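You operate a simulated robot arm through the tools that you are given. There is no shell and no other tool.

The job below is to be done with a simulated robot arm. You get a single attempt, and the scene is never put back.

JOB
Stir a spoon of sugar into the yellow mug till it dissolves.
Fine: lid back on the pot, spoon back on its mat.

Only the result counts: the job must be done as asked and must still hold three seconds after the hand-in. Knocking over, shifting, dropping, spilling or breaking anything else fails it. A push-on lid holds only when it is set on centred and level and pressed home; a screw cap is set on level and turned clockwise until tight.

ROBOT AND FRAMES
A 6-joint arm with a two-finger parallel gripper, fixed in place. Base frame: the origin is at the foot of the arm, x ahead of it, y to its left, z up; the work surface is at about z = 0.91. Lengths are in m, angles in rad, forces in N, time in s.
With the tool pointing down near the work surface it reaches from about 0.32 to 0.7 m from the base axis. Its first joint turns from -2.897 to 2.897 rad. Payload 4.1 kg.
Tool frame: the origin (TCP) lies between the finger pads and is the grasp point; the fingertips stand 0.023 m ahead of it; z points along the fingers, y is the line along which they close. The gripper opens to 0.094 m. The fingers are 0.038 m wide and 0.01 m thick; the gripper's body (0.054 by 0.096 m) begins 0.039 m behind the TCP.
Orientation is told as [roll, pitch, yaw] about the base's x, y, z axes, in that order, counted from this pose: with the fingers straight down and closing along the base's y, the tool's x points along the base's -x, its y along +y and its z along -z.

CONTROLS
- The arm moves only by the tool send_rows. Its argument "rows" is a list of rows, each an object of numbers (a shift or turn left out is 0, a gripper value left out holds the last): "tx", "ty", "tz": the shift along the base's x, y, z in m; "ax", "ay", "az": the turn, a rotation vector about the base's x, y, z in rad. In form: [{"tx": .., "ty": .., "tz": .., "ax": .., "ay": .., "az": ..}, ...]. A call has 1 to 20 rows; each row shifts and turns the commanded pose from where the row before left it. "claw" is the finger opening in m, from 0 to 0.094, set as the call begins (left out, the last holds). A row lasts 0.2 s, in which the tool goes at most 0.05 m and 0.15 rad; a call with a longer step from one row to the next is refused whole, and so is a gripper value outside its range. Where a pose cannot be reached the arm comes as near as it can. A force on the tool above 40 N (or 10 N above the force at the start of the call, whichever is more), or a blocked arm, ends the call early, and 0.2 s more pass. The fingers move at their own pace (about 0.045 m/s each) and stop on an object; they squeeze with about 32 N. The grip force told is the motor's: it shows also when the fingers shut on nothing. Time passes only in rows, and 0.2 s behind the last, so rows that do not move let the fingers close. The reply holds the time, the measured pose of the TCP, the force on the tool along the base axes, the opening and the grip force, in the units named above and with some noise, with the torque about the TCP (base axes, N m) and any sound that the robot's microphone picked up.
- Cameras (640 x 400 px; columns grow to the right, rows downward): "scene" is fixed at [0.22, 0.5011, 1.6977]; the picture's right is [-0.84, -0.55, 0.00], its down [-0.52, 0.80, -0.31] and it looks along [0.17, -0.26, -0.95] (base axes); focal length 214 px, centre (320, 200). "wrist" rides on the gripper at [0.086, 0.016, -0.075] in the tool frame; the picture's right is [-0.18, 0.98, 0.00], its down [-0.58, -0.11, -0.81] and it looks along [-0.79, -0.15, 0.59] (tool axes); focal length 243 px, centre (320, 200). There is no depth. A picture from a camera that has moved, and an enlarged one, comes with that camera's place and axes in the base frame and with its lens.
- snapshot(camera): a new picture of that camera. It takes no simulated time.
- raise_lower(by): slides the trunk up (or, below 0, down) by that many m; the arm rides with it, the base frame stays. It gives what a move gives, with no picture.
- inspect(camera, box): a new picture of the part [left, top, right, bottom] of that camera's present view, enlarged. It takes no simulated time.
- sign_off(): hands the job in; it is judged then, once.

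Nothing tells you positions but the pictures and the camera data. Unless the task says otherwise, let go and move clear before handing in.

The tools are called after "Emit:" as name(argument=value, ...) on one line, values as JSON. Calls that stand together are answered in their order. send_rows: Moves the arm, as the interface text tells. Its arguments: {"type":"object","properties":{"rows":{"type":"array","items":{"type":"object","properties":{"tx":{"type":"number"},"ty":{"type":"number"},"tz":{"type":"number"},"ax":{"type":"number"},"ay":{"type":"number"},"az":{"type":"number"}}}},"claw":{"type":"number"}},"required":["rows"]} The other tools are called the same way: raise_lower (by) slides the trunk up or down; snapshot (camera) takes a picture; inspect (camera, box) takes an enlarged picture of a part of a camera's view; sign_off () hands the job in.

At the start:

```text
time: 0.0
position: [0.2828, 0.2291, 1.343]
orientation: [-0.001, 0.001, 0.001]
wrist_force: [-0.3, 0.3, 0.6]
torque: [0.0, 0.01, -0.02]
width: 0.0941
finger_force: 0.1
trunk travel left (down, up): [-0.525, 0.065]
```

scene: 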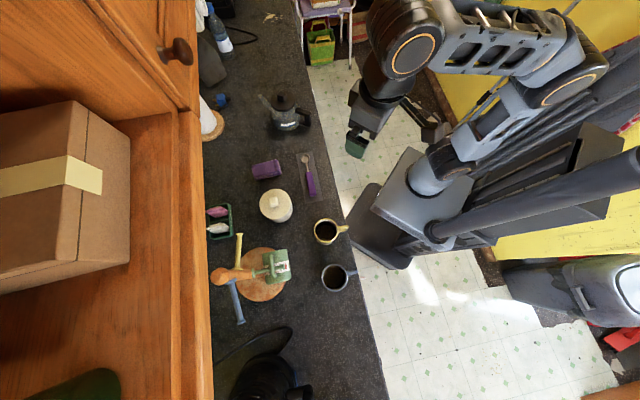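
wrist: 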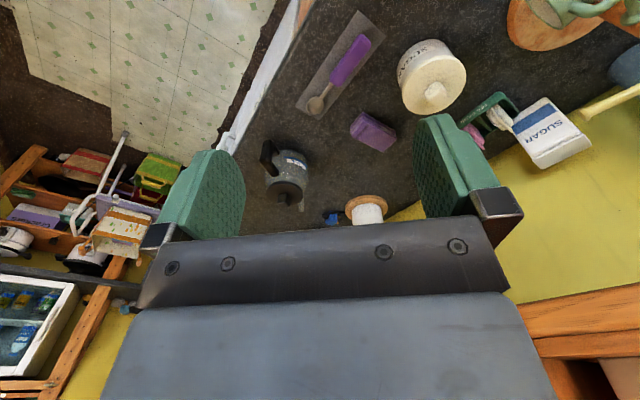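

I see a counter with a yellow mug, a dark mug, a white lidded pot, a spoon on a mat, and other items. First I'll look closer at the objects to locate them.

Emit:
inspect(camera="scene", box=[240, 140, 370, 221])

Emit:
inspect(camera="scene", box=[200, 190, 370, 296])

Emit:
inspect(camera="wrist", box=[280, 0, 640, 225])

```text
4.92 times, centred on (305, 180) of scene
camera zoom: at [0.22, 0.5011, 1.6977], right [-0.84, -0.55, 0.0], down [-0.52, 0.8, -0.31], along [0.17, -0.26, -0.95], focal length 1056 px, centre (394, 296)
```

zoom: 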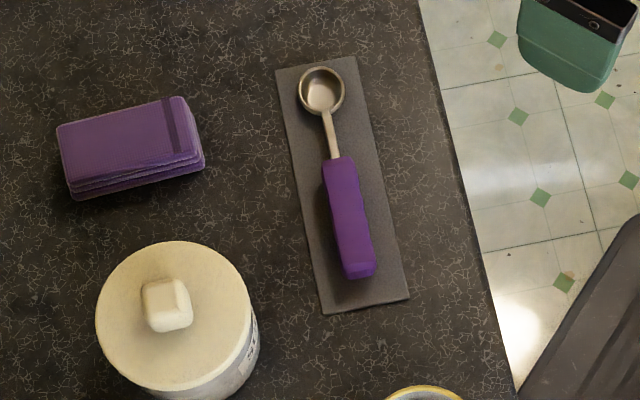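

```text
3.76 times, centred on (285, 243) of scene
camera zoom: at [0.22, 0.5011, 1.6977], right [-0.84, -0.55, 0.0], down [-0.52, 0.8, -0.31], along [0.17, -0.26, -0.95], focal length 807 px, centre (452, 38)
```

zoom: 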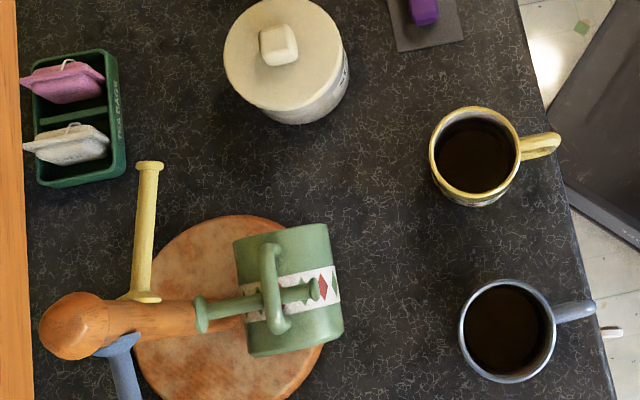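

```text
1.78 times, centred on (460, 112) of wrist
camera zoom: at [0.1961, 0.2454, 1.4175], right [0.18, 0.98, 0.0], down [0.58, -0.11, 0.81], along [0.79, -0.15, -0.59], focal length 431 px, centre (71, 356)
```

zoom: 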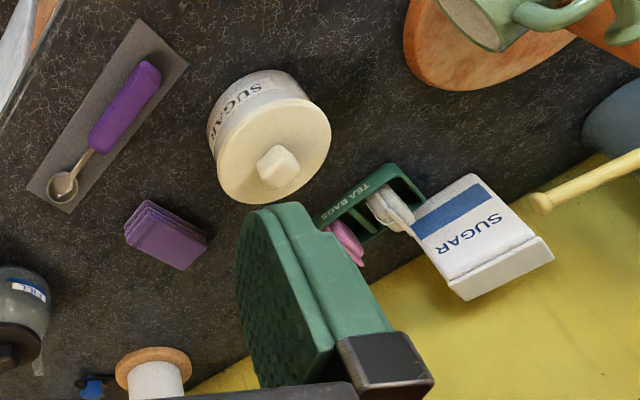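

The counter's front edge runs diagonally (about x+y≈0.54). The sugar pot is near (0.46, 0.41), the yellow mug near (0.27, 0.39), and the spoon runs from about (0.51, 0.17) to (0.39, 0.29). I'll lower the trunk a bit and look with the wrist camera to refine these positions.

Emit:
raise_lower(by=-0.12)

Emit:
snapshot(camera="wrist")

Emit:
snapshot(camera="scene")

```text
time: 1.5
position: [0.2826, 0.229, 1.2232]
orientation: [0.0, 0.0, 0.001]
wrist_force: [-0.4, -0.5, 0.1]
torque: [0.02, -0.02, 0.02]
width: 0.094
finger_force: 0.0
trunk travel left (down, up): [-0.405, 0.185]
```

```text
taken
camera wrist: at [0.1961, 0.2453, 1.2975], right [0.18, 0.98, 0.0], down [0.58, -0.11, 0.81], along [0.79, -0.15, -0.59], focal length 243 px, centre (320, 200)
```

wrist: 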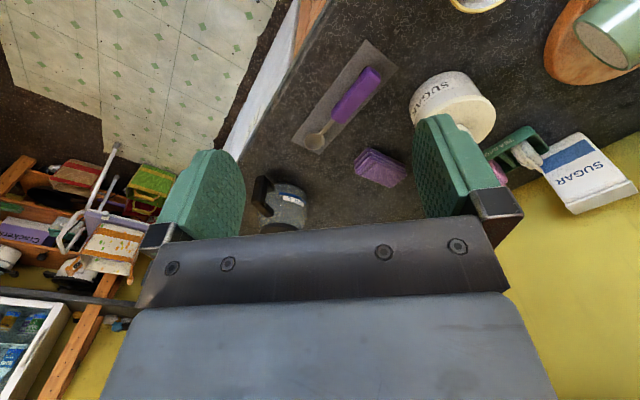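

```text
taken
```

scene: 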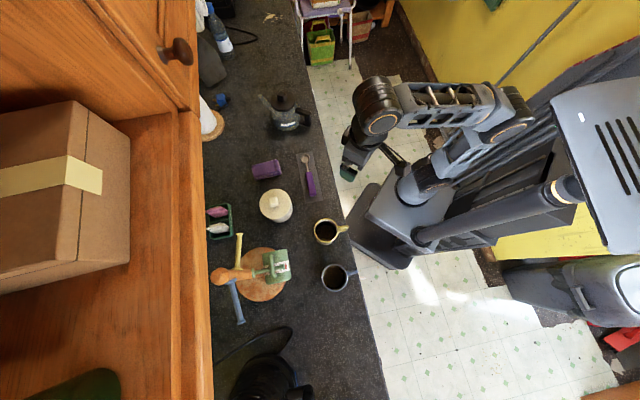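

The trunk moved as expected. I'll yaw the tool by +45° to line up with the counter and view the sugar pot and mug from the wrist.

Emit:
send_rows(rows=[{"az": 0.131}, {"az": 0.131}, {"az": 0.131}, {"az": 0.131}, {"az": 0.131}, {"az": 0.13}])

Emit:
snapshot(camera="wrist")

```text
time: 2.9
position: [0.284, 0.23, 1.222]
orientation: [-0.002, 0.0, 0.786]
wrist_force: [0.0, 0.4, 0.3]
torque: [0.02, 0.01, -0.03]
width: 0.094
finger_force: 0.1
trunk travel left (down, up): [-0.405, 0.185]
```

```text
taken
camera wrist: at [0.2104, 0.1793, 1.2975], right [-0.57, 0.82, 0.0], down [0.49, 0.34, 0.81], along [0.66, 0.46, -0.59], focal length 243 px, centre (320, 200)
```

wrist: 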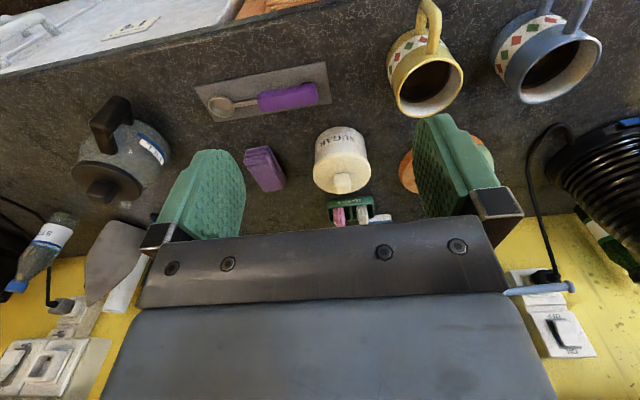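

I can see the spoon, cards, sugar pot and both mugs in this view. I'll zoom in to triangulate the lid knob, mug rim and spoon accurately.

Emit:
inspect(camera="wrist", box=[280, 100, 440, 200])

Emit:
inspect(camera="wrist", box=[180, 50, 340, 150])

Emit:
inspect(camera="wrist", box=[360, 0, 520, 130])

Emit:
inspect(camera="scene", box=[250, 180, 310, 230])

Emit:
inspect(camera="scene", box=[300, 205, 360, 255])

Emit:
inspect(camera="scene", box=[285, 145, 335, 205])

```text
4.00 times, centred on (360, 150) of wrist
camera zoom: at [0.2104, 0.1793, 1.2975], right [-0.57, 0.82, 0.0], down [0.49, 0.34, 0.81], along [0.66, 0.46, -0.59], focal length 970 px, centre (160, 400)
```

zoom: 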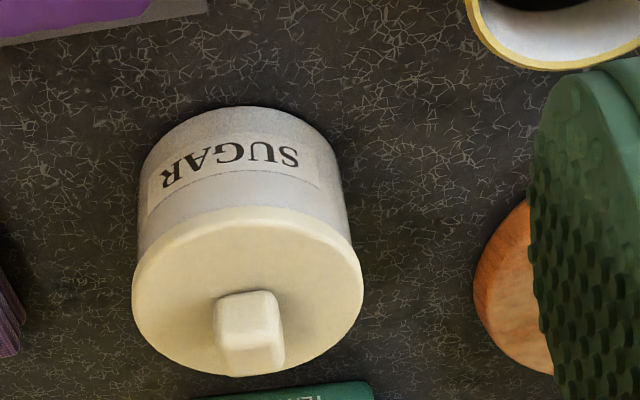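

```text
4.00 times, centred on (260, 100) of wrist
camera zoom: at [0.2104, 0.1793, 1.2975], right [-0.57, 0.82, 0.0], down [0.49, 0.34, 0.81], along [0.66, 0.46, -0.59], focal length 970 px, centre (560, 600)
```

zoom: 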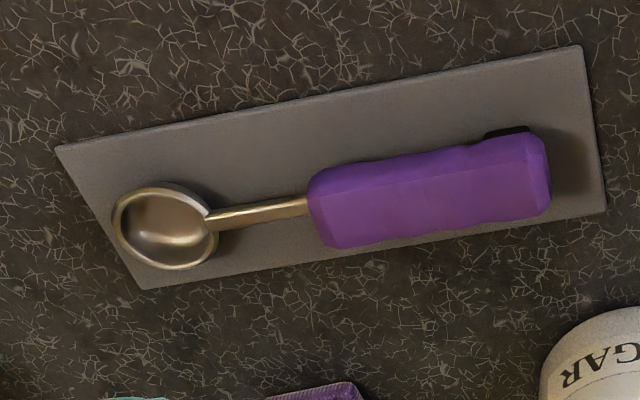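

```text
3.08 times, centred on (440, 65) of wrist
camera zoom: at [0.2104, 0.1793, 1.2975], right [-0.57, 0.82, 0.0], down [0.49, 0.34, 0.81], along [0.66, 0.46, -0.59], focal length 746 px, centre (-49, 615)
```

zoom: 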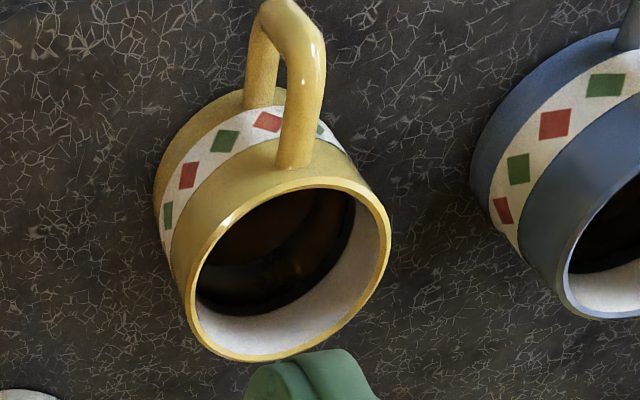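

```text
8.00 times, centred on (280, 205) of scene
camera zoom: at [0.22, 0.5011, 1.6977], right [-0.84, -0.55, 0.0], down [-0.52, 0.8, -0.31], along [0.17, -0.26, -0.95], focal length 1716 px, centre (640, 160)
```

zoom: 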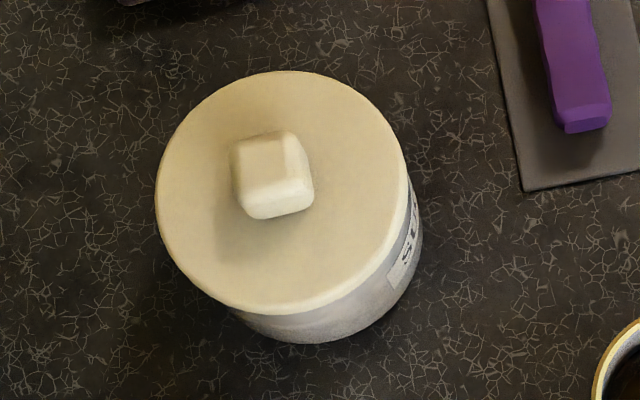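

```text
8.00 times, centred on (330, 230) of scene
camera zoom: at [0.22, 0.5011, 1.6977], right [-0.84, -0.55, 0.0], down [-0.52, 0.8, -0.31], along [0.17, -0.26, -0.95], focal length 1716 px, centre (240, -40)
```

zoom: 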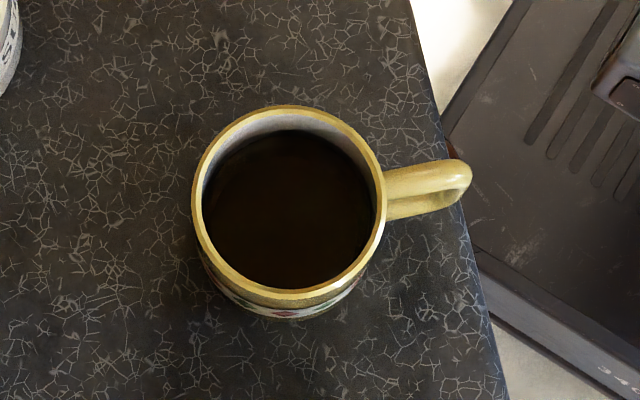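

```text
6.67 times, centred on (310, 175) of scene
camera zoom: at [0.22, 0.5011, 1.6977], right [-0.84, -0.55, 0.0], down [-0.52, 0.8, -0.31], along [0.17, -0.26, -0.95], focal length 1430 px, centre (387, 367)
```

zoom: 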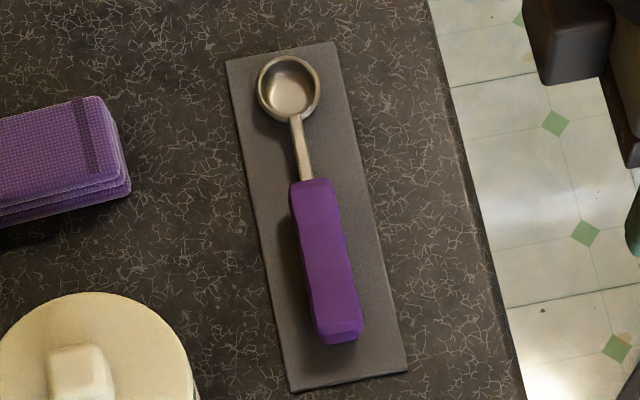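

The pot lid's centre is about (0.466, 0.403), with the lid top near z≈0.99 and the knob up to about 1.03. The mug rim centre is about (0.269, 0.387, 1.00), and the spoon handle centre is about (0.423, 0.255). I'll move above the lid, staying high, and re-check.

Emit:
send_rows(rows=[{"tx": 0.03, "ty": 0.029}, {"tx": 0.03, "ty": 0.029}, {"tx": 0.03, "ty": 0.029}, {"tx": 0.03, "ty": 0.029}, {"tx": 0.03, "ty": 0.029}, {"tx": 0.032, "ty": 0.028}, {"tz": -0.04}, {"tz": -0.04}], claw=0.094)

Emit:
snapshot(camera="wrist")

Emit:
snapshot(camera="scene")

```text
time: 4.7
position: [0.4289, 0.3688, 1.1053]
orientation: [-0.001, -0.004, 0.784]
wrist_force: [0.4, 0.3, 0.0]
torque: [0.0, -0.02, 0.02]
width: 0.0941
finger_force: 0.0
out of reach, approached as far as the arm can: row 5, 6
trunk travel left (down, up): [-0.405, 0.185]
```

```text
taken
camera wrist: at [0.3573, 0.3183, 1.1802], right [-0.57, 0.82, 0.0], down [0.49, 0.33, 0.81], along [0.67, 0.46, -0.59], focal length 243 px, centre (320, 200)
```

wrist: 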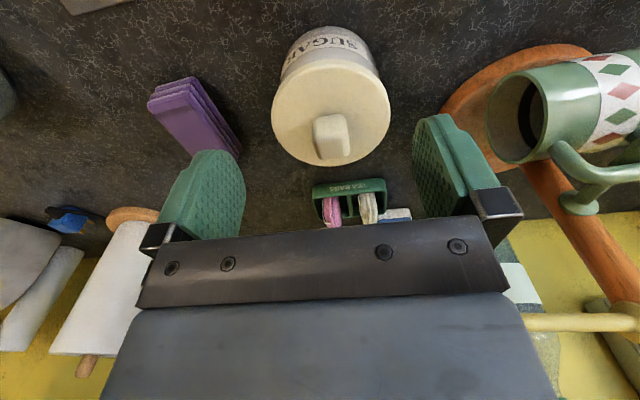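

```text
taken
```

scene: 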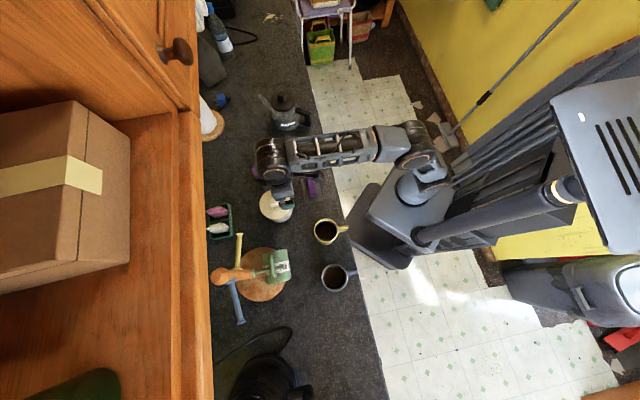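

The arm ran out of reach at this trunk height. I'll back off and up, then lower the trunk so the arm can extend over the pot.

Emit:
send_rows(rows=[{"tx": -0.03, "ty": -0.03}, {"tx": -0.03, "ty": -0.03}, {"tx": -0.03, "ty": -0.03, "tz": 0.02}, {"tz": 0.045}, {"tz": 0.045}, {"tz": 0.045}])

Emit:
raise_lower(by=-0.15)

Emit:
snapshot(camera="scene")

```text
time: 6.1
position: [0.3412, 0.2784, 1.2606]
orientation: [-0.001, 0.0, 0.787]
wrist_force: [0.5, 0.7, 0.3]
torque: [-0.01, 0.0, 0.0]
width: 0.0941
finger_force: 0.1
trunk travel left (down, up): [-0.405, 0.185]
```

```text
time: 7.8
position: [0.339, 0.2776, 1.1111]
orientation: [0.0, 0.0, 0.786]
wrist_force: [0.3, -0.1, -1.1]
torque: [0.0, -0.01, 0.01]
width: 0.0945
finger_force: 0.0
trunk travel left (down, up): [-0.255, 0.335]
```

```text
taken
```

scene: 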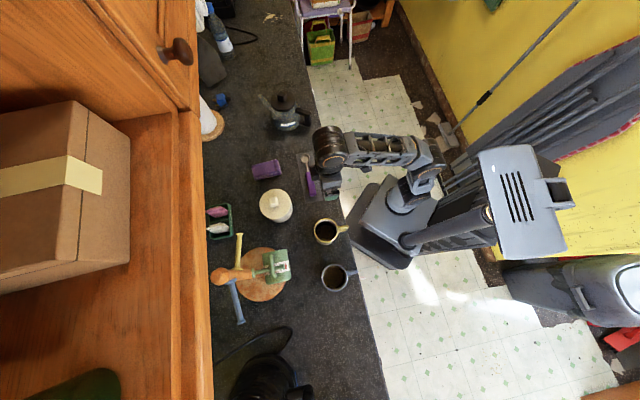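

Now I'll try extending over the lid at the same height (fingertips stay about 6 cm above the knob).

Emit:
send_rows(rows=[{"tx": 0.025, "ty": 0.025}, {"tx": 0.025, "ty": 0.025}, {"tx": 0.025, "ty": 0.025}, {"tx": 0.026, "ty": 0.025}, {"tx": 0.026, "ty": 0.0255}, {}])

Emit:
snapshot(camera="wrist")

Emit:
snapshot(camera="scene")

```text
time: 9.2
position: [0.4226, 0.3598, 1.0474]
orientation: [0.0, -0.003, 0.787]
wrist_force: [0.0, 0.5, -0.3]
torque: [0.03, 0.01, 0.02]
width: 0.094
finger_force: 0.0
out of reach, approached as far as the arm can: row 1, 2, 3, 4, 5
trunk travel left (down, up): [-0.255, 0.335]
```

```text
taken
camera wrist: at [0.3508, 0.31, 1.1221], right [-0.57, 0.82, 0.0], down [0.49, 0.33, 0.81], along [0.67, 0.46, -0.59], focal length 243 px, centre (320, 200)
```

wrist: 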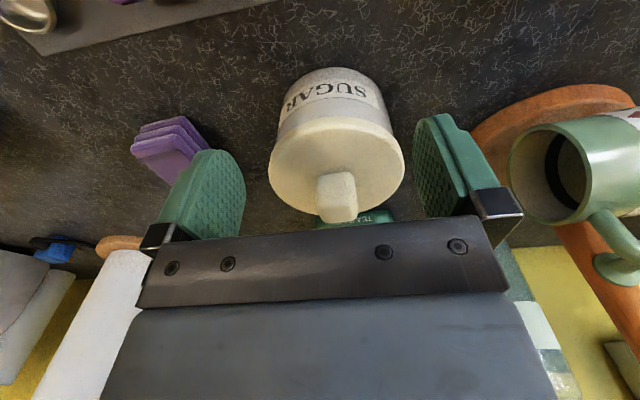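

```text
taken
```

scene: 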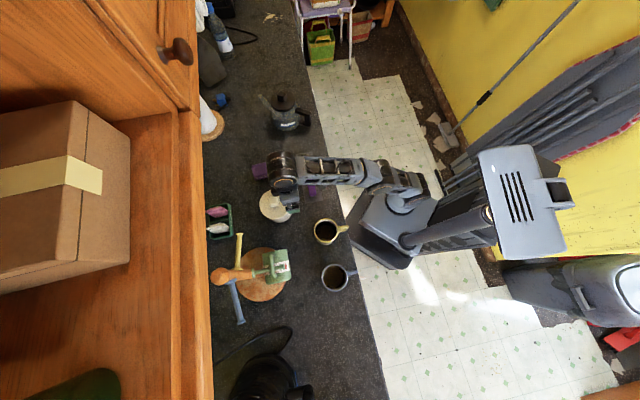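

Lowering the trunk was the wrong direction: the arm reaches further when its shoulder is higher above the target. I'll raise the trunk to near its top and then come down with the arm.

Emit:
raise_lower(by=0.3)

Emit:
snapshot(camera="scene")

```text
time: 12.2
position: [0.4234, 0.3587, 1.3475]
orientation: [0.0, -0.003, 0.785]
wrist_force: [-0.4, 0.2, 0.7]
torque: [0.0, 0.0, 0.03]
width: 0.0939
finger_force: 0.1
trunk travel left (down, up): [-0.555, 0.035]
```

```text
taken
```

scene: 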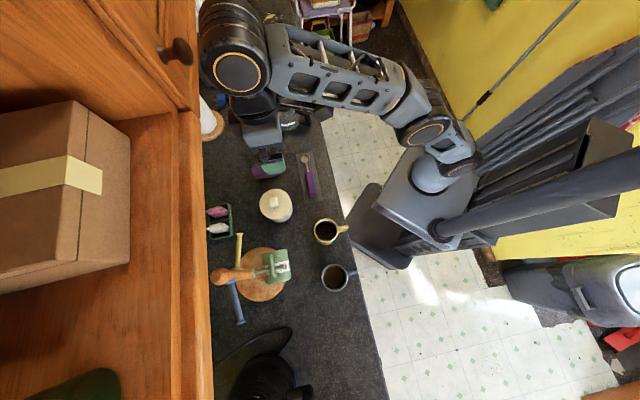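

With the trunk up, I'll bring the arm straight down to about z=1.12, then shift over the knob.

Emit:
send_rows(rows=[{"tz": -0.045}, {"tz": -0.045}, {"tz": -0.045}, {"tz": -0.045}, {"tz": -0.045}, {}])

Emit:
snapshot(camera="scene")

```text
time: 13.7
position: [0.4223, 0.3605, 1.123]
orientation: [-0.002, -0.004, 0.785]
wrist_force: [0.2, -0.7, 0.9]
torque: [-0.02, 0.01, -0.01]
width: 0.0938
finger_force: 0.1
trunk travel left (down, up): [-0.555, 0.035]
```

```text
taken
```

scene: 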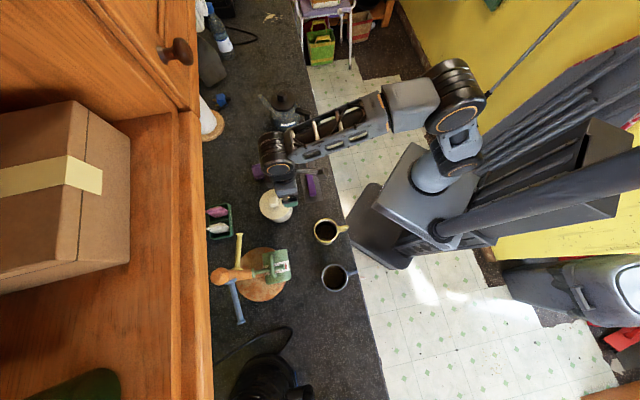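

Emit:
send_rows(rows=[{"tx": 0.022, "ty": 0.0213}, {"tx": 0.0217, "ty": 0.0212}, {}])

Emit:
snapshot(camera="wrist")

Emit:
inspect(camera="scene", box=[230, 150, 330, 230])

```text
time: 14.4
position: [0.4667, 0.401, 1.1226]
orientation: [0.0, -0.002, 0.784]
wrist_force: [0.3, 0.1, 0.6]
torque: [0.04, 0.0, -0.03]
width: 0.0942
finger_force: 0.1
trunk travel left (down, up): [-0.555, 0.035]
```

```text
taken
camera wrist: at [0.3936, 0.3524, 1.197], right [-0.57, 0.82, 0.0], down [0.49, 0.33, 0.81], along [0.67, 0.46, -0.59], focal length 243 px, centre (320, 200)
```

wrist: 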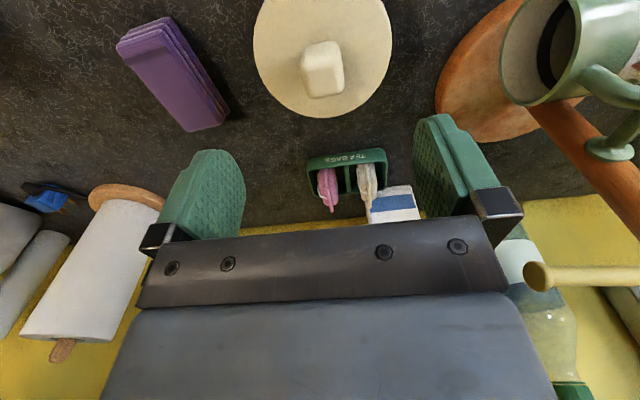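

```text
5.00 times, centred on (280, 190) of scene
camera zoom: at [0.22, 0.5011, 1.6977], right [-0.84, -0.55, 0.0], down [-0.52, 0.8, -0.31], along [0.17, -0.26, -0.95], focal length 1072 px, centre (520, 250)
```

zoom: 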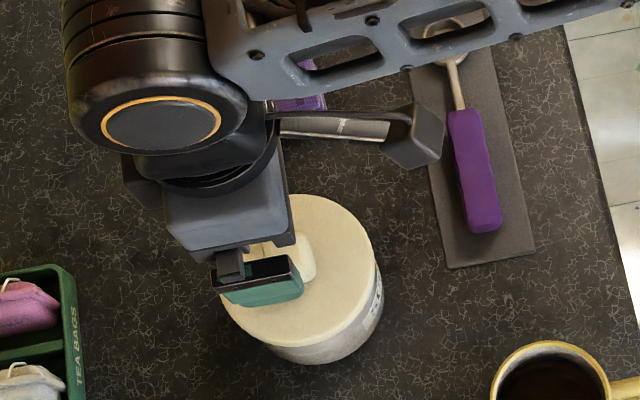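

Emit:
inspect(camera="wrist", box=[240, 0, 400, 120])

```text
3.33 times, centred on (320, 60) of wrist
camera zoom: at [0.3936, 0.3524, 1.197], right [-0.57, 0.82, 0.0], down [0.49, 0.33, 0.81], along [0.67, 0.46, -0.59], focal length 809 px, centre (320, 667)
```

zoom: 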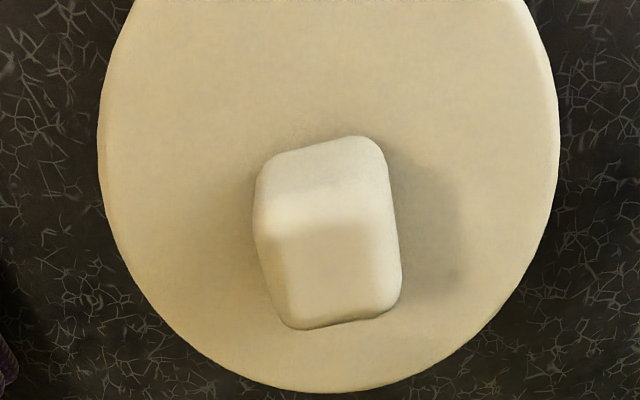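

The knob is centred at about (0.466, 0.4035) and roughly 2.5 cm wide, and the gripper is right above it. I'll descend slowly with the fingers partly open and check.

Emit:
send_rows(rows=[{"tz": -0.03}, {"tz": -0.03}, {"tz": -0.025}, {}], claw=0.06)

Emit:
snapshot(camera="wrist")

Emit:
inspect(camera="scene", box=[230, 150, 330, 230])

```text
time: 15.4
position: [0.4666, 0.4014, 1.0373]
orientation: [-0.001, -0.003, 0.786]
wrist_force: [0.1, 0.0, 0.5]
torque: [0.02, 0.0, -0.04]
width: 0.0599
finger_force: 0.1
trunk travel left (down, up): [-0.555, 0.035]
```

```text
taken
camera wrist: at [0.3938, 0.3519, 1.1113], right [-0.57, 0.82, 0.0], down [0.49, 0.33, 0.81], along [0.67, 0.46, -0.59], focal length 243 px, centre (320, 200)
```

wrist: 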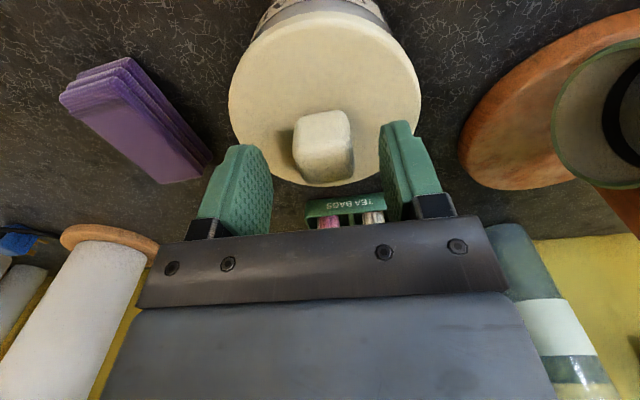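

```text
5.00 times, centred on (280, 190) of scene
camera zoom: at [0.22, 0.5011, 1.6977], right [-0.84, -0.55, 0.0], down [-0.52, 0.8, -0.31], along [0.17, -0.26, -0.95], focal length 1072 px, centre (520, 250)
```

zoom: 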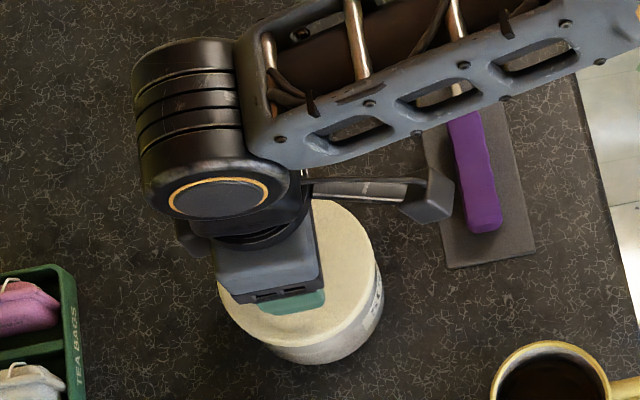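

The knob sits nicely between the fingers. I'll lower a bit more in small steps, watching the force, then close on the knob.

Emit:
send_rows(rows=[{"tz": -0.008}, {"tz": -0.005}, {"tz": -0.003}, {}])

Emit:
inspect(camera="wrist", box=[200, 80, 460, 240])

```text
time: 16.4
position: [0.4662, 0.4022, 1.0207]
orientation: [-0.001, -0.004, 0.785]
wrist_force: [-0.4, -0.6, 0.3]
torque: [-0.02, -0.04, 0.03]
width: 0.06
finger_force: 0.0
trunk travel left (down, up): [-0.555, 0.035]
```

```text
2.46 times, centred on (330, 160) of wrist
camera zoom: at [0.3941, 0.3519, 1.096], right [-0.57, 0.82, 0.0], down [0.49, 0.33, 0.81], along [0.67, 0.46, -0.59], focal length 597 px, centre (295, 298)
```

zoom: 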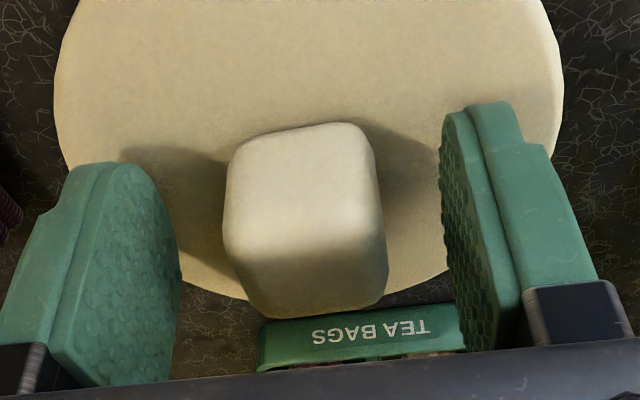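

Emit:
send_rows(rows=[{}, {}, {}, {}, {}], claw=0.0)

Emit:
inspect(camera="wrist", box=[200, 80, 460, 240])

```text
time: 17.6
position: [0.465, 0.4026, 1.0206]
orientation: [-0.001, -0.004, 0.785]
wrist_force: [-1.7, 1.2, 0.9]
torque: [0.06, 0.04, 0.0]
width: 0.0293
finger_force: 31.8
trunk travel left (down, up): [-0.555, 0.035]
```

```text
2.46 times, centred on (330, 160) of wrist
camera zoom: at [0.3937, 0.3522, 1.0963], right [-0.57, 0.82, 0.0], down [0.49, 0.33, 0.81], along [0.67, 0.46, -0.59], focal length 597 px, centre (295, 298)
```

zoom: 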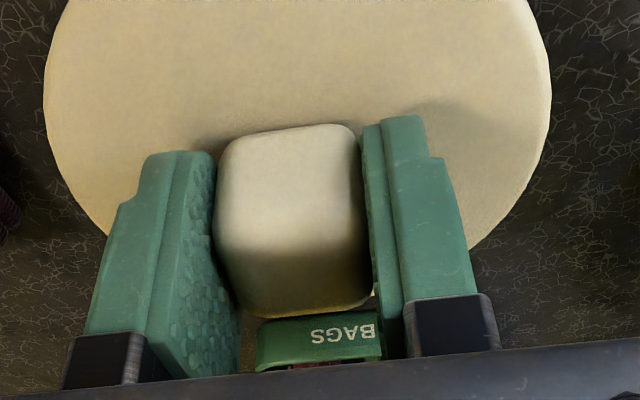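

The knob is gripped. I'll lift slowly while watching the force, in case the lid fits tightly.

Emit:
send_rows(rows=[{"tz": 0.003}, {"tz": 0.003}, {"tz": 0.004}, {}])

Emit:
inspect(camera="scene", box=[230, 150, 330, 230])

Emit:
snapshot(camera="wrist")

```text
time: 18.6
position: [0.4668, 0.4022, 1.0332]
orientation: [0.0, -0.002, 0.787]
wrist_force: [0.3, 0.8, -1.0]
torque: [0.0, 0.0, 0.03]
width: 0.029
finger_force: 31.9
trunk travel left (down, up): [-0.555, 0.035]
```

```text
5.00 times, centred on (280, 190) of scene
camera zoom: at [0.22, 0.5011, 1.6977], right [-0.84, -0.55, 0.0], down [-0.52, 0.8, -0.31], along [0.17, -0.26, -0.95], focal length 1072 px, centre (520, 250)
```

zoom: 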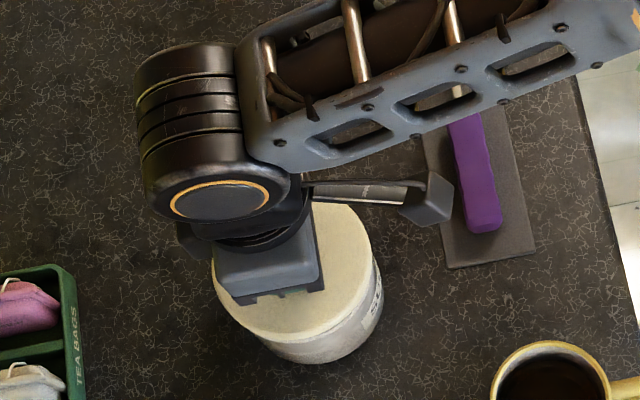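

```text
taken
camera wrist: at [0.3944, 0.3522, 1.1067], right [-0.56, 0.83, 0.0], down [0.49, 0.33, 0.81], along [0.67, 0.46, -0.59], focal length 243 px, centre (320, 200)
```

wrist: 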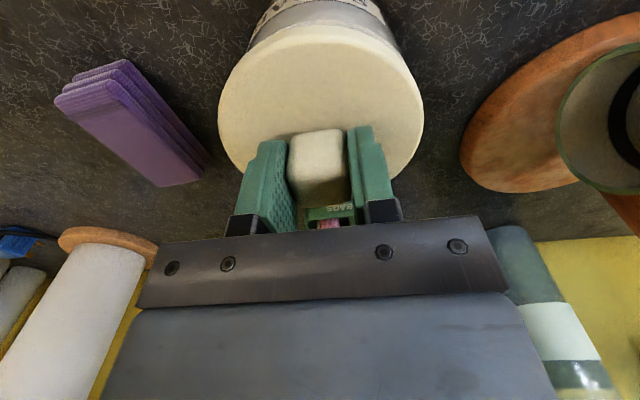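

Emit:
send_rows(rows=[{"tz": 0.015}, {"tz": 0.02}, {"tz": 0.03}, {}])

Emit:
inspect(camera="scene", box=[230, 150, 330, 230])

Emit:
snapshot(camera="wrist")

```text
time: 19.6
position: [0.467, 0.4017, 1.0974]
orientation: [-0.001, -0.004, 0.785]
wrist_force: [-0.2, -0.7, -0.9]
torque: [-0.02, -0.03, 0.02]
width: 0.0293
finger_force: 31.7
trunk travel left (down, up): [-0.555, 0.035]
```

```text
5.00 times, centred on (280, 190) of scene
camera zoom: at [0.22, 0.5011, 1.6977], right [-0.84, -0.55, 0.0], down [-0.52, 0.8, -0.31], along [0.17, -0.26, -0.95], focal length 1072 px, centre (520, 250)
```

zoom: 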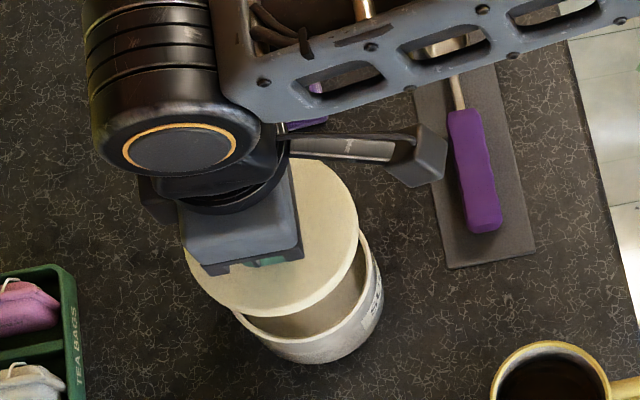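

```text
taken
camera wrist: at [0.3939, 0.3524, 1.1717], right [-0.57, 0.82, 0.0], down [0.49, 0.33, 0.81], along [0.67, 0.46, -0.59], focal length 243 px, centre (320, 200)
```

wrist: 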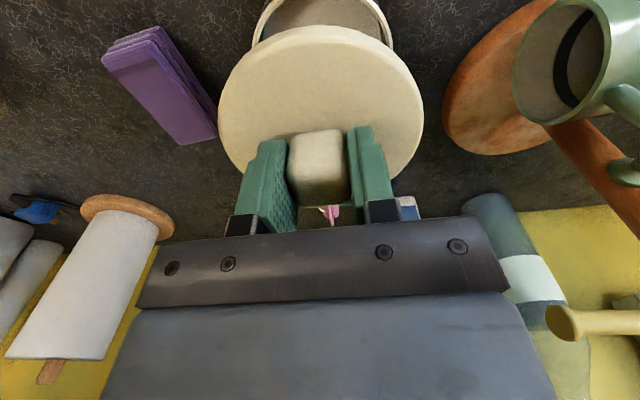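

The lid is free and the pot stayed in place. I'll carry the lid high over the mugs, on the robot side of the mug tree, to the clear patch of counter at about (0.115, 0.615) beyond the dark mug.

Emit:
send_rows(rows=[{"tz": 0.04}, {"tz": 0.04}, {"tz": 0.03}, {"tx": -0.04, "ty": -0.01}, {"tx": -0.04, "ty": -0.01}, {"tx": -0.04, "ty": -0.01}, {"tx": -0.04, "ty": -0.01}, {"tx": -0.035, "ty": 0.03}, {"tx": -0.035, "ty": 0.03}, {"tx": -0.035, "ty": 0.03}, {"tx": -0.035, "ty": 0.03}, {"tx": -0.031, "ty": 0.032}, {"tx": -0.02, "ty": 0.035}, {}])

Emit:
snapshot(camera="scene")

Emit:
snapshot(camera="wrist")

```text
time: 22.6
position: [0.116, 0.5491, 1.2076]
orientation: [0.0, -0.003, 0.785]
wrist_force: [0.5, 0.7, -0.9]
torque: [0.01, 0.0, -0.01]
width: 0.0294
finger_force: 32.1
trunk travel left (down, up): [-0.555, 0.035]
```

```text
taken
```

scene: 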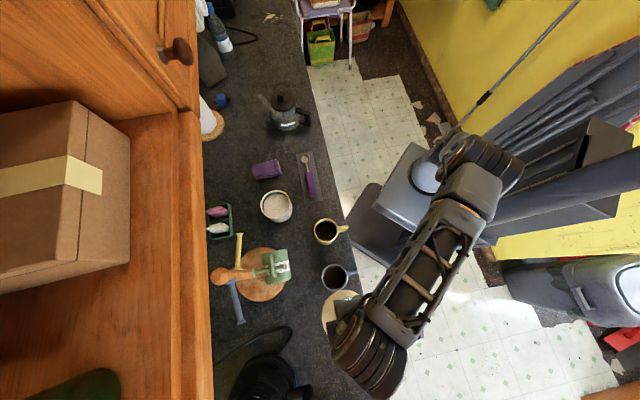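

```text
taken
camera wrist: at [0.0433, 0.5, 1.2811], right [-0.56, 0.83, 0.0], down [0.49, 0.33, 0.81], along [0.67, 0.46, -0.59], focal length 243 px, centre (320, 200)
```

wrist: 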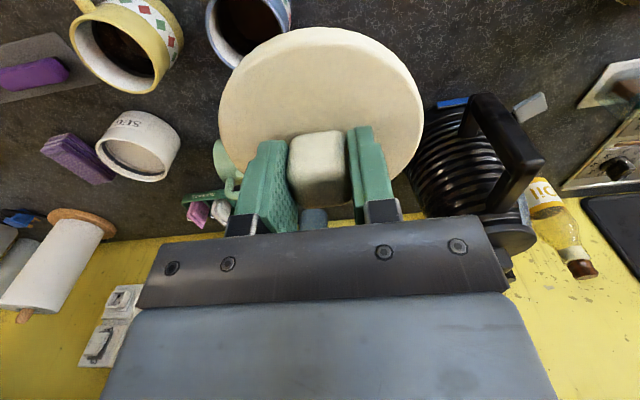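

Sugar is visible in the open pot. I'll move over the clear patch and descend with the lid in stages.

Emit:
send_rows(rows=[{"ty": 0.035}, {"ty": 0.035}, {"tz": -0.04}, {"tz": -0.04}, {"tz": -0.04}, {"tz": -0.04}, {"tz": -0.04}, {"tz": -0.02}, {}])

Emit:
inspect(camera="scene", box=[270, 250, 400, 350])

Emit:
snapshot(camera="wrist")

```text
time: 24.6
position: [0.1151, 0.6015, 0.9785]
orientation: [0.0, -0.002, 0.787]
wrist_force: [-0.2, 0.4, -0.7]
torque: [-0.01, 0.03, 0.0]
width: 0.0294
finger_force: 32.2
out of reach, approached as far as the arm can: row 2
trunk travel left (down, up): [-0.555, 0.035]
```

```text
4.00 times, centred on (335, 300) of scene
camera zoom: at [0.22, 0.5011, 1.6977], right [-0.84, -0.55, 0.0], down [-0.52, 0.8, -0.31], along [0.17, -0.26, -0.95], focal length 858 px, centre (260, -200)
```

zoom: 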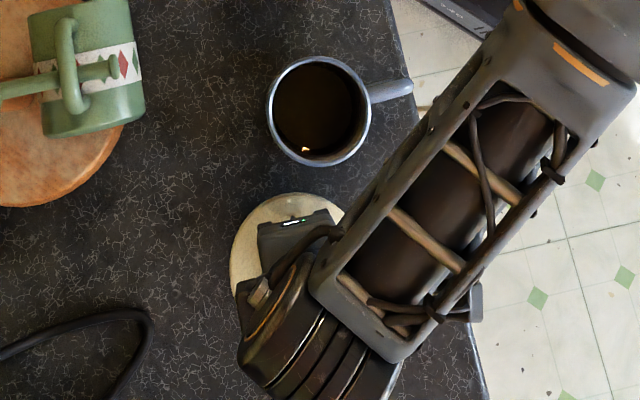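

```text
taken
camera wrist: at [0.0419, 0.5513, 1.0521], right [-0.57, 0.82, 0.0], down [0.49, 0.33, 0.81], along [0.67, 0.46, -0.59], focal length 243 px, centre (320, 200)
```

wrist: 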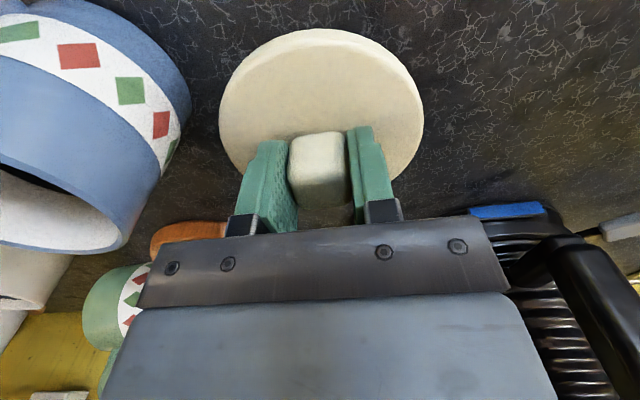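

The lid hovers about 3 cm above the counter, clear of the dark mug. I'll nudge it slightly further from the mug and lower until it touches.

Emit:
send_rows(rows=[{"ty": 0.01}, {"tz": -0.008}, {"tz": -0.005}, {}])

Emit:
inspect(camera="wrist", box=[200, 10, 460, 240])

```text
time: 25.6
position: [0.1144, 0.6113, 0.9654]
orientation: [-0.001, -0.004, 0.784]
wrist_force: [0.7, -0.1, -0.8]
torque: [-0.02, -0.01, 0.03]
width: 0.0297
finger_force: 31.9
trunk travel left (down, up): [-0.555, 0.035]
```

```text
1.74 times, centred on (330, 125) of wrist
camera zoom: at [0.0421, 0.5611, 1.0398], right [-0.57, 0.82, 0.0], down [0.49, 0.33, 0.81], along [0.67, 0.46, -0.59], focal length 422 px, centre (303, 330)
```

zoom: 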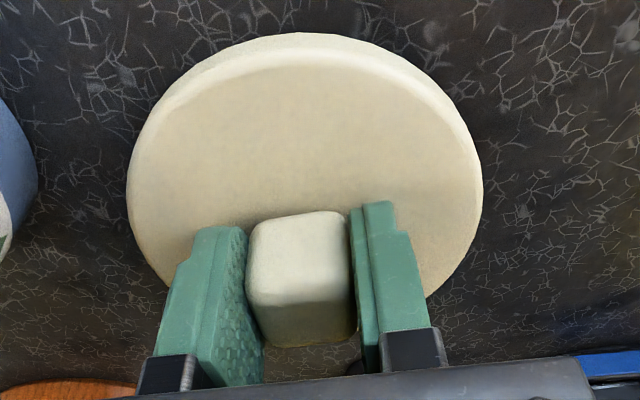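

Emit:
send_rows(rows=[{"tz": -0.004}, {"tz": -0.003}, {}])

Emit:
send_rows(rows=[{"tz": -0.003}, {"tz": -0.002}, {}])

```text
time: 26.4
position: [0.1145, 0.6098, 0.958]
orientation: [-0.001, -0.003, 0.786]
wrist_force: [0.3, -1.0, -0.4]
torque: [-0.02, -0.02, -0.03]
width: 0.0293
finger_force: 31.5
trunk travel left (down, up): [-0.555, 0.035]
```

```text
time: 27.2
position: [0.1149, 0.6111, 0.9532]
orientation: [0.0, -0.003, 0.786]
wrist_force: [0.0, -0.2, -0.8]
torque: [0.01, 0.0, 0.02]
width: 0.0292
finger_force: 31.9
trunk travel left (down, up): [-0.555, 0.035]
```

Emit:
send_rows(rows=[{"tz": -0.002}, {"tz": -0.002}, {}])

Emit:
inspect(camera="wrist", box=[200, 10, 460, 240])

```text
time: 28.1
position: [0.1142, 0.6115, 0.9538]
orientation: [0.002, -0.007, 0.786]
wrist_force: [-0.5, 2.6, 14.9]
torque: [-0.25, 0.11, -0.05]
width: 0.0294
finger_force: 32.3
trunk travel left (down, up): [-0.555, 0.035]
```

```text
1.74 times, centred on (330, 125) of wrist
camera zoom: at [0.0414, 0.5606, 1.0265], right [-0.57, 0.82, 0.0], down [0.49, 0.33, 0.81], along [0.67, 0.46, -0.59], focal length 422 px, centre (303, 330)
```

zoom: 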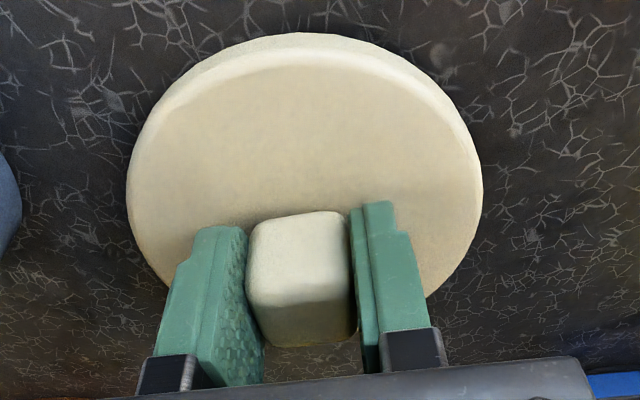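

The lid has touched down (about 15 N). I'll ease off the pressure, open the fingers slightly and go straight up.

Emit:
send_rows(rows=[{"tz": 0.002}, {}])

Emit:
send_rows(rows=[{}, {}, {}], claw=0.05)

Emit:
inspect(camera="wrist", box=[200, 10, 460, 240])

```text
time: 28.6
position: [0.1134, 0.6113, 0.9518]
orientation: [0.0, -0.003, 0.786]
wrist_force: [0.8, 3.3, 8.3]
torque: [0.34, -0.07, 0.08]
width: 0.0293
finger_force: 31.7
trunk travel left (down, up): [-0.555, 0.035]
```

```text
time: 29.4
position: [0.1147, 0.6106, 0.9512]
orientation: [0.002, -0.005, 0.785]
wrist_force: [0.1, 0.0, 0.3]
torque: [0.0, 0.04, -0.02]
width: 0.0501
finger_force: 0.1
trunk travel left (down, up): [-0.555, 0.035]
```

```text
1.74 times, centred on (330, 125) of wrist
camera zoom: at [0.0417, 0.5609, 1.0264], right [-0.57, 0.82, 0.0], down [0.49, 0.33, 0.81], along [0.67, 0.46, -0.59], focal length 422 px, centre (303, 330)
```

zoom: 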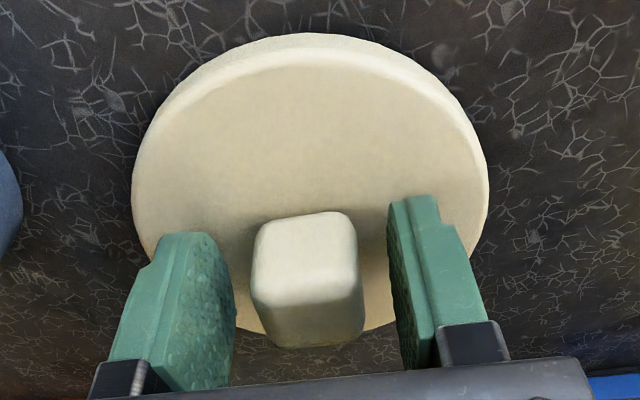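

Emit:
send_rows(rows=[{"tz": 0.03}, {"tz": 0.04}, {"tz": 0.04}, {"tz": 0.04, "ty": -0.02}, {"tz": 0.04, "ty": -0.03}, {"tz": 0.04, "ty": -0.03}, {}])

Emit:
snapshot(camera="wrist")

Emit:
inspect(camera="scene", box=[250, 180, 310, 230])

Emit:
snapshot(camera="scene")

```text
time: 31.1
position: [0.1143, 0.5297, 1.1826]
orientation: [0.0, -0.003, 0.786]
wrist_force: [0.4, -0.7, 0.1]
torque: [0.01, 0.0, 0.01]
width: 0.0499
finger_force: 0.1
trunk travel left (down, up): [-0.555, 0.035]
```

```text
taken
camera wrist: at [0.0415, 0.4795, 1.2564], right [-0.57, 0.82, 0.0], down [0.49, 0.33, 0.81], along [0.67, 0.46, -0.59], focal length 243 px, centre (320, 200)
```

wrist: 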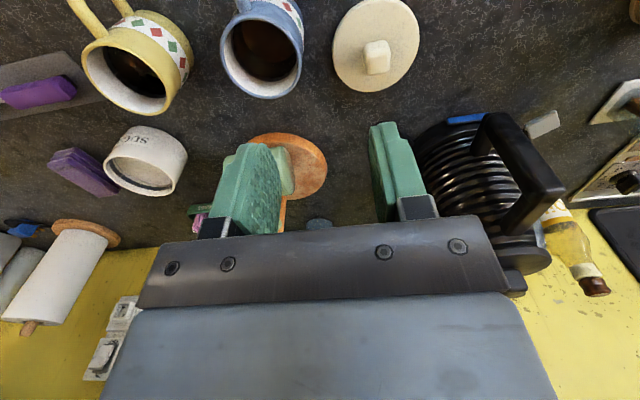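

```text
8.00 times, centred on (280, 205) of scene
camera zoom: at [0.22, 0.5011, 1.6977], right [-0.84, -0.55, 0.0], down [-0.52, 0.8, -0.31], along [0.17, -0.26, -0.95], focal length 1716 px, centre (640, 160)
```

zoom: 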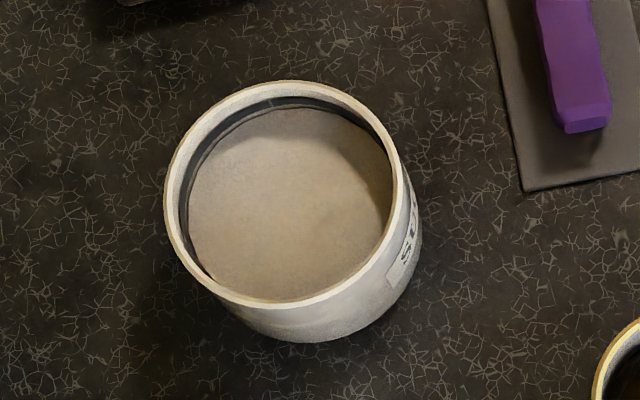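

```text
taken
```

scene: 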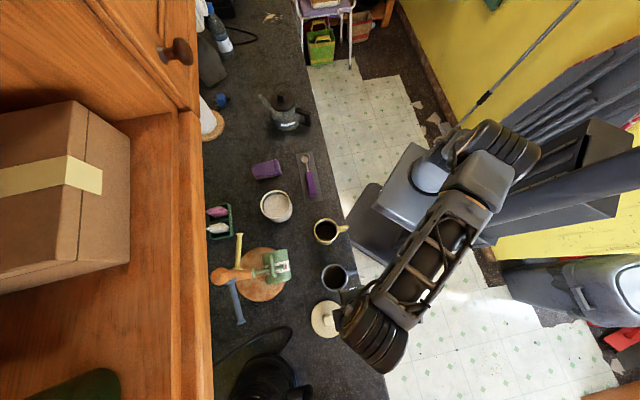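

The lid rests flat on clear counter and the open pot shows sugar about 1.4 cm below its rim. Next is the spoon: I'll go above its handle at about (0.408, 0.27) and turn so the fingers close across the handle with the bowl on the tool's x side.

Emit:
send_rows(rows=[{"tx": 0.0267, "ty": -0.0236, "az": 0.1428}, {"tx": 0.0267, "ty": -0.0236, "az": 0.1428}, {"tx": 0.0267, "ty": -0.0236, "az": 0.1428}, {"tx": 0.0267, "ty": -0.0236, "az": 0.1428}, {"tx": 0.0267, "ty": -0.0236, "az": 0.1428}, {"tx": 0.0267, "ty": -0.0236, "az": 0.1428}, {"tx": 0.0267, "ty": -0.0236, "az": 0.1428}, {"tx": 0.0267, "ty": -0.0236, "az": 0.1428}, {"tx": 0.0267, "ty": -0.0236, "az": 0.1428}, {"tx": 0.0267, "ty": -0.0236, "az": 0.1428}, {"tx": 0.0262, "ty": -0.0232, "az": 0.1428}, {}], claw=0.07)

Emit:
snapshot(camera="wrist")

Emit:
snapshot(camera="scene")

```text
time: 33.6
position: [0.4056, 0.2708, 1.1826]
orientation: [0.0, -0.004, 2.357]
wrist_force: [-0.1, 0.1, -0.4]
torque: [0.0, -0.01, 0.0]
width: 0.0701
finger_force: 0.0
trunk travel left (down, up): [-0.555, 0.035]
```

```text
taken
camera wrist: at [0.457, 0.1985, 1.2566], right [-0.82, -0.57, 0.0], down [-0.33, 0.49, 0.81], along [-0.46, 0.67, -0.59], focal length 243 px, centre (320, 200)
```

wrist: 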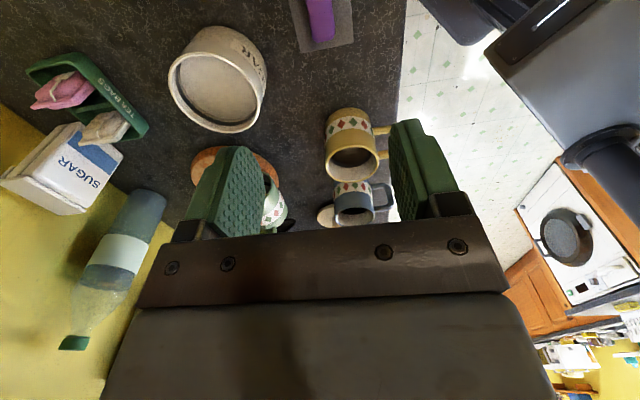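

```text
taken
```

scene: 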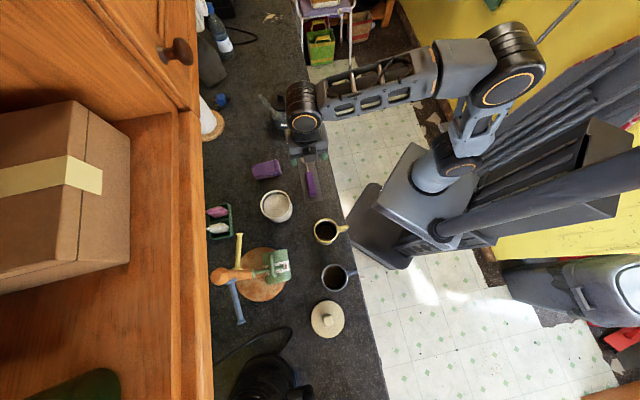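

The gripper is above the handle with the right yaw. I'll descend partway and check alignment.

Emit:
send_rows(rows=[{"tz": -0.045}, {"tz": -0.045}, {"tz": -0.04}, {"tz": -0.04}, {}], claw=0.07)

Emit:
snapshot(camera="wrist")

Emit:
inspect(camera="scene", box=[270, 140, 350, 210])

```text
time: 34.9
position: [0.4074, 0.2724, 1.0126]
orientation: [0.001, -0.005, 2.356]
wrist_force: [-0.3, -0.5, -0.6]
torque: [0.0, 0.05, -0.01]
width: 0.07
finger_force: 0.0
trunk travel left (down, up): [-0.555, 0.035]
```

```text
taken
camera wrist: at [0.4572, 0.1991, 1.0869], right [-0.83, -0.56, 0.0], down [-0.33, 0.49, 0.81], along [-0.46, 0.67, -0.59], focal length 243 px, centre (320, 200)
```

wrist: 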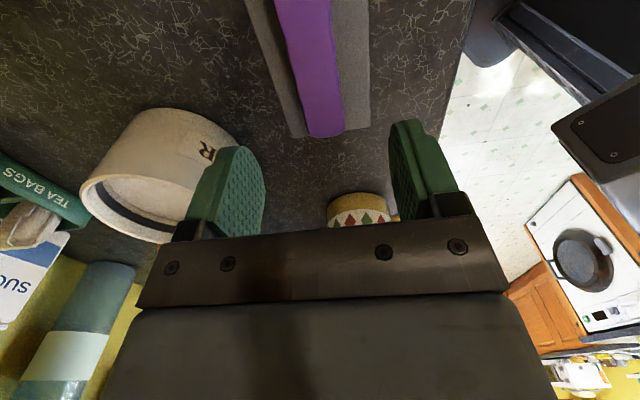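

```text
5.71 times, centred on (310, 175) of scene
camera zoom: at [0.22, 0.5011, 1.6977], right [-0.84, -0.55, 0.0], down [-0.52, 0.8, -0.31], along [0.17, -0.26, -0.95], focal length 1226 px, centre (377, 343)
```

zoom: 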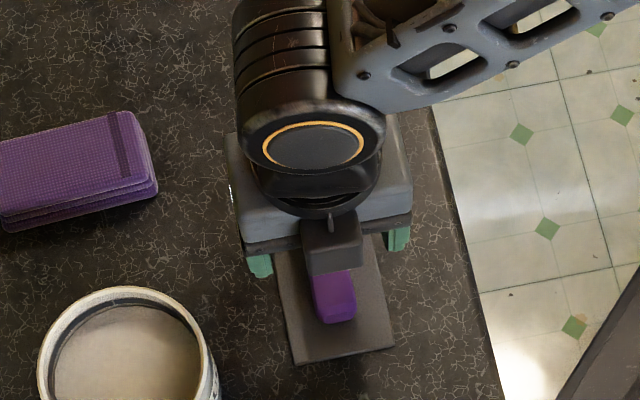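

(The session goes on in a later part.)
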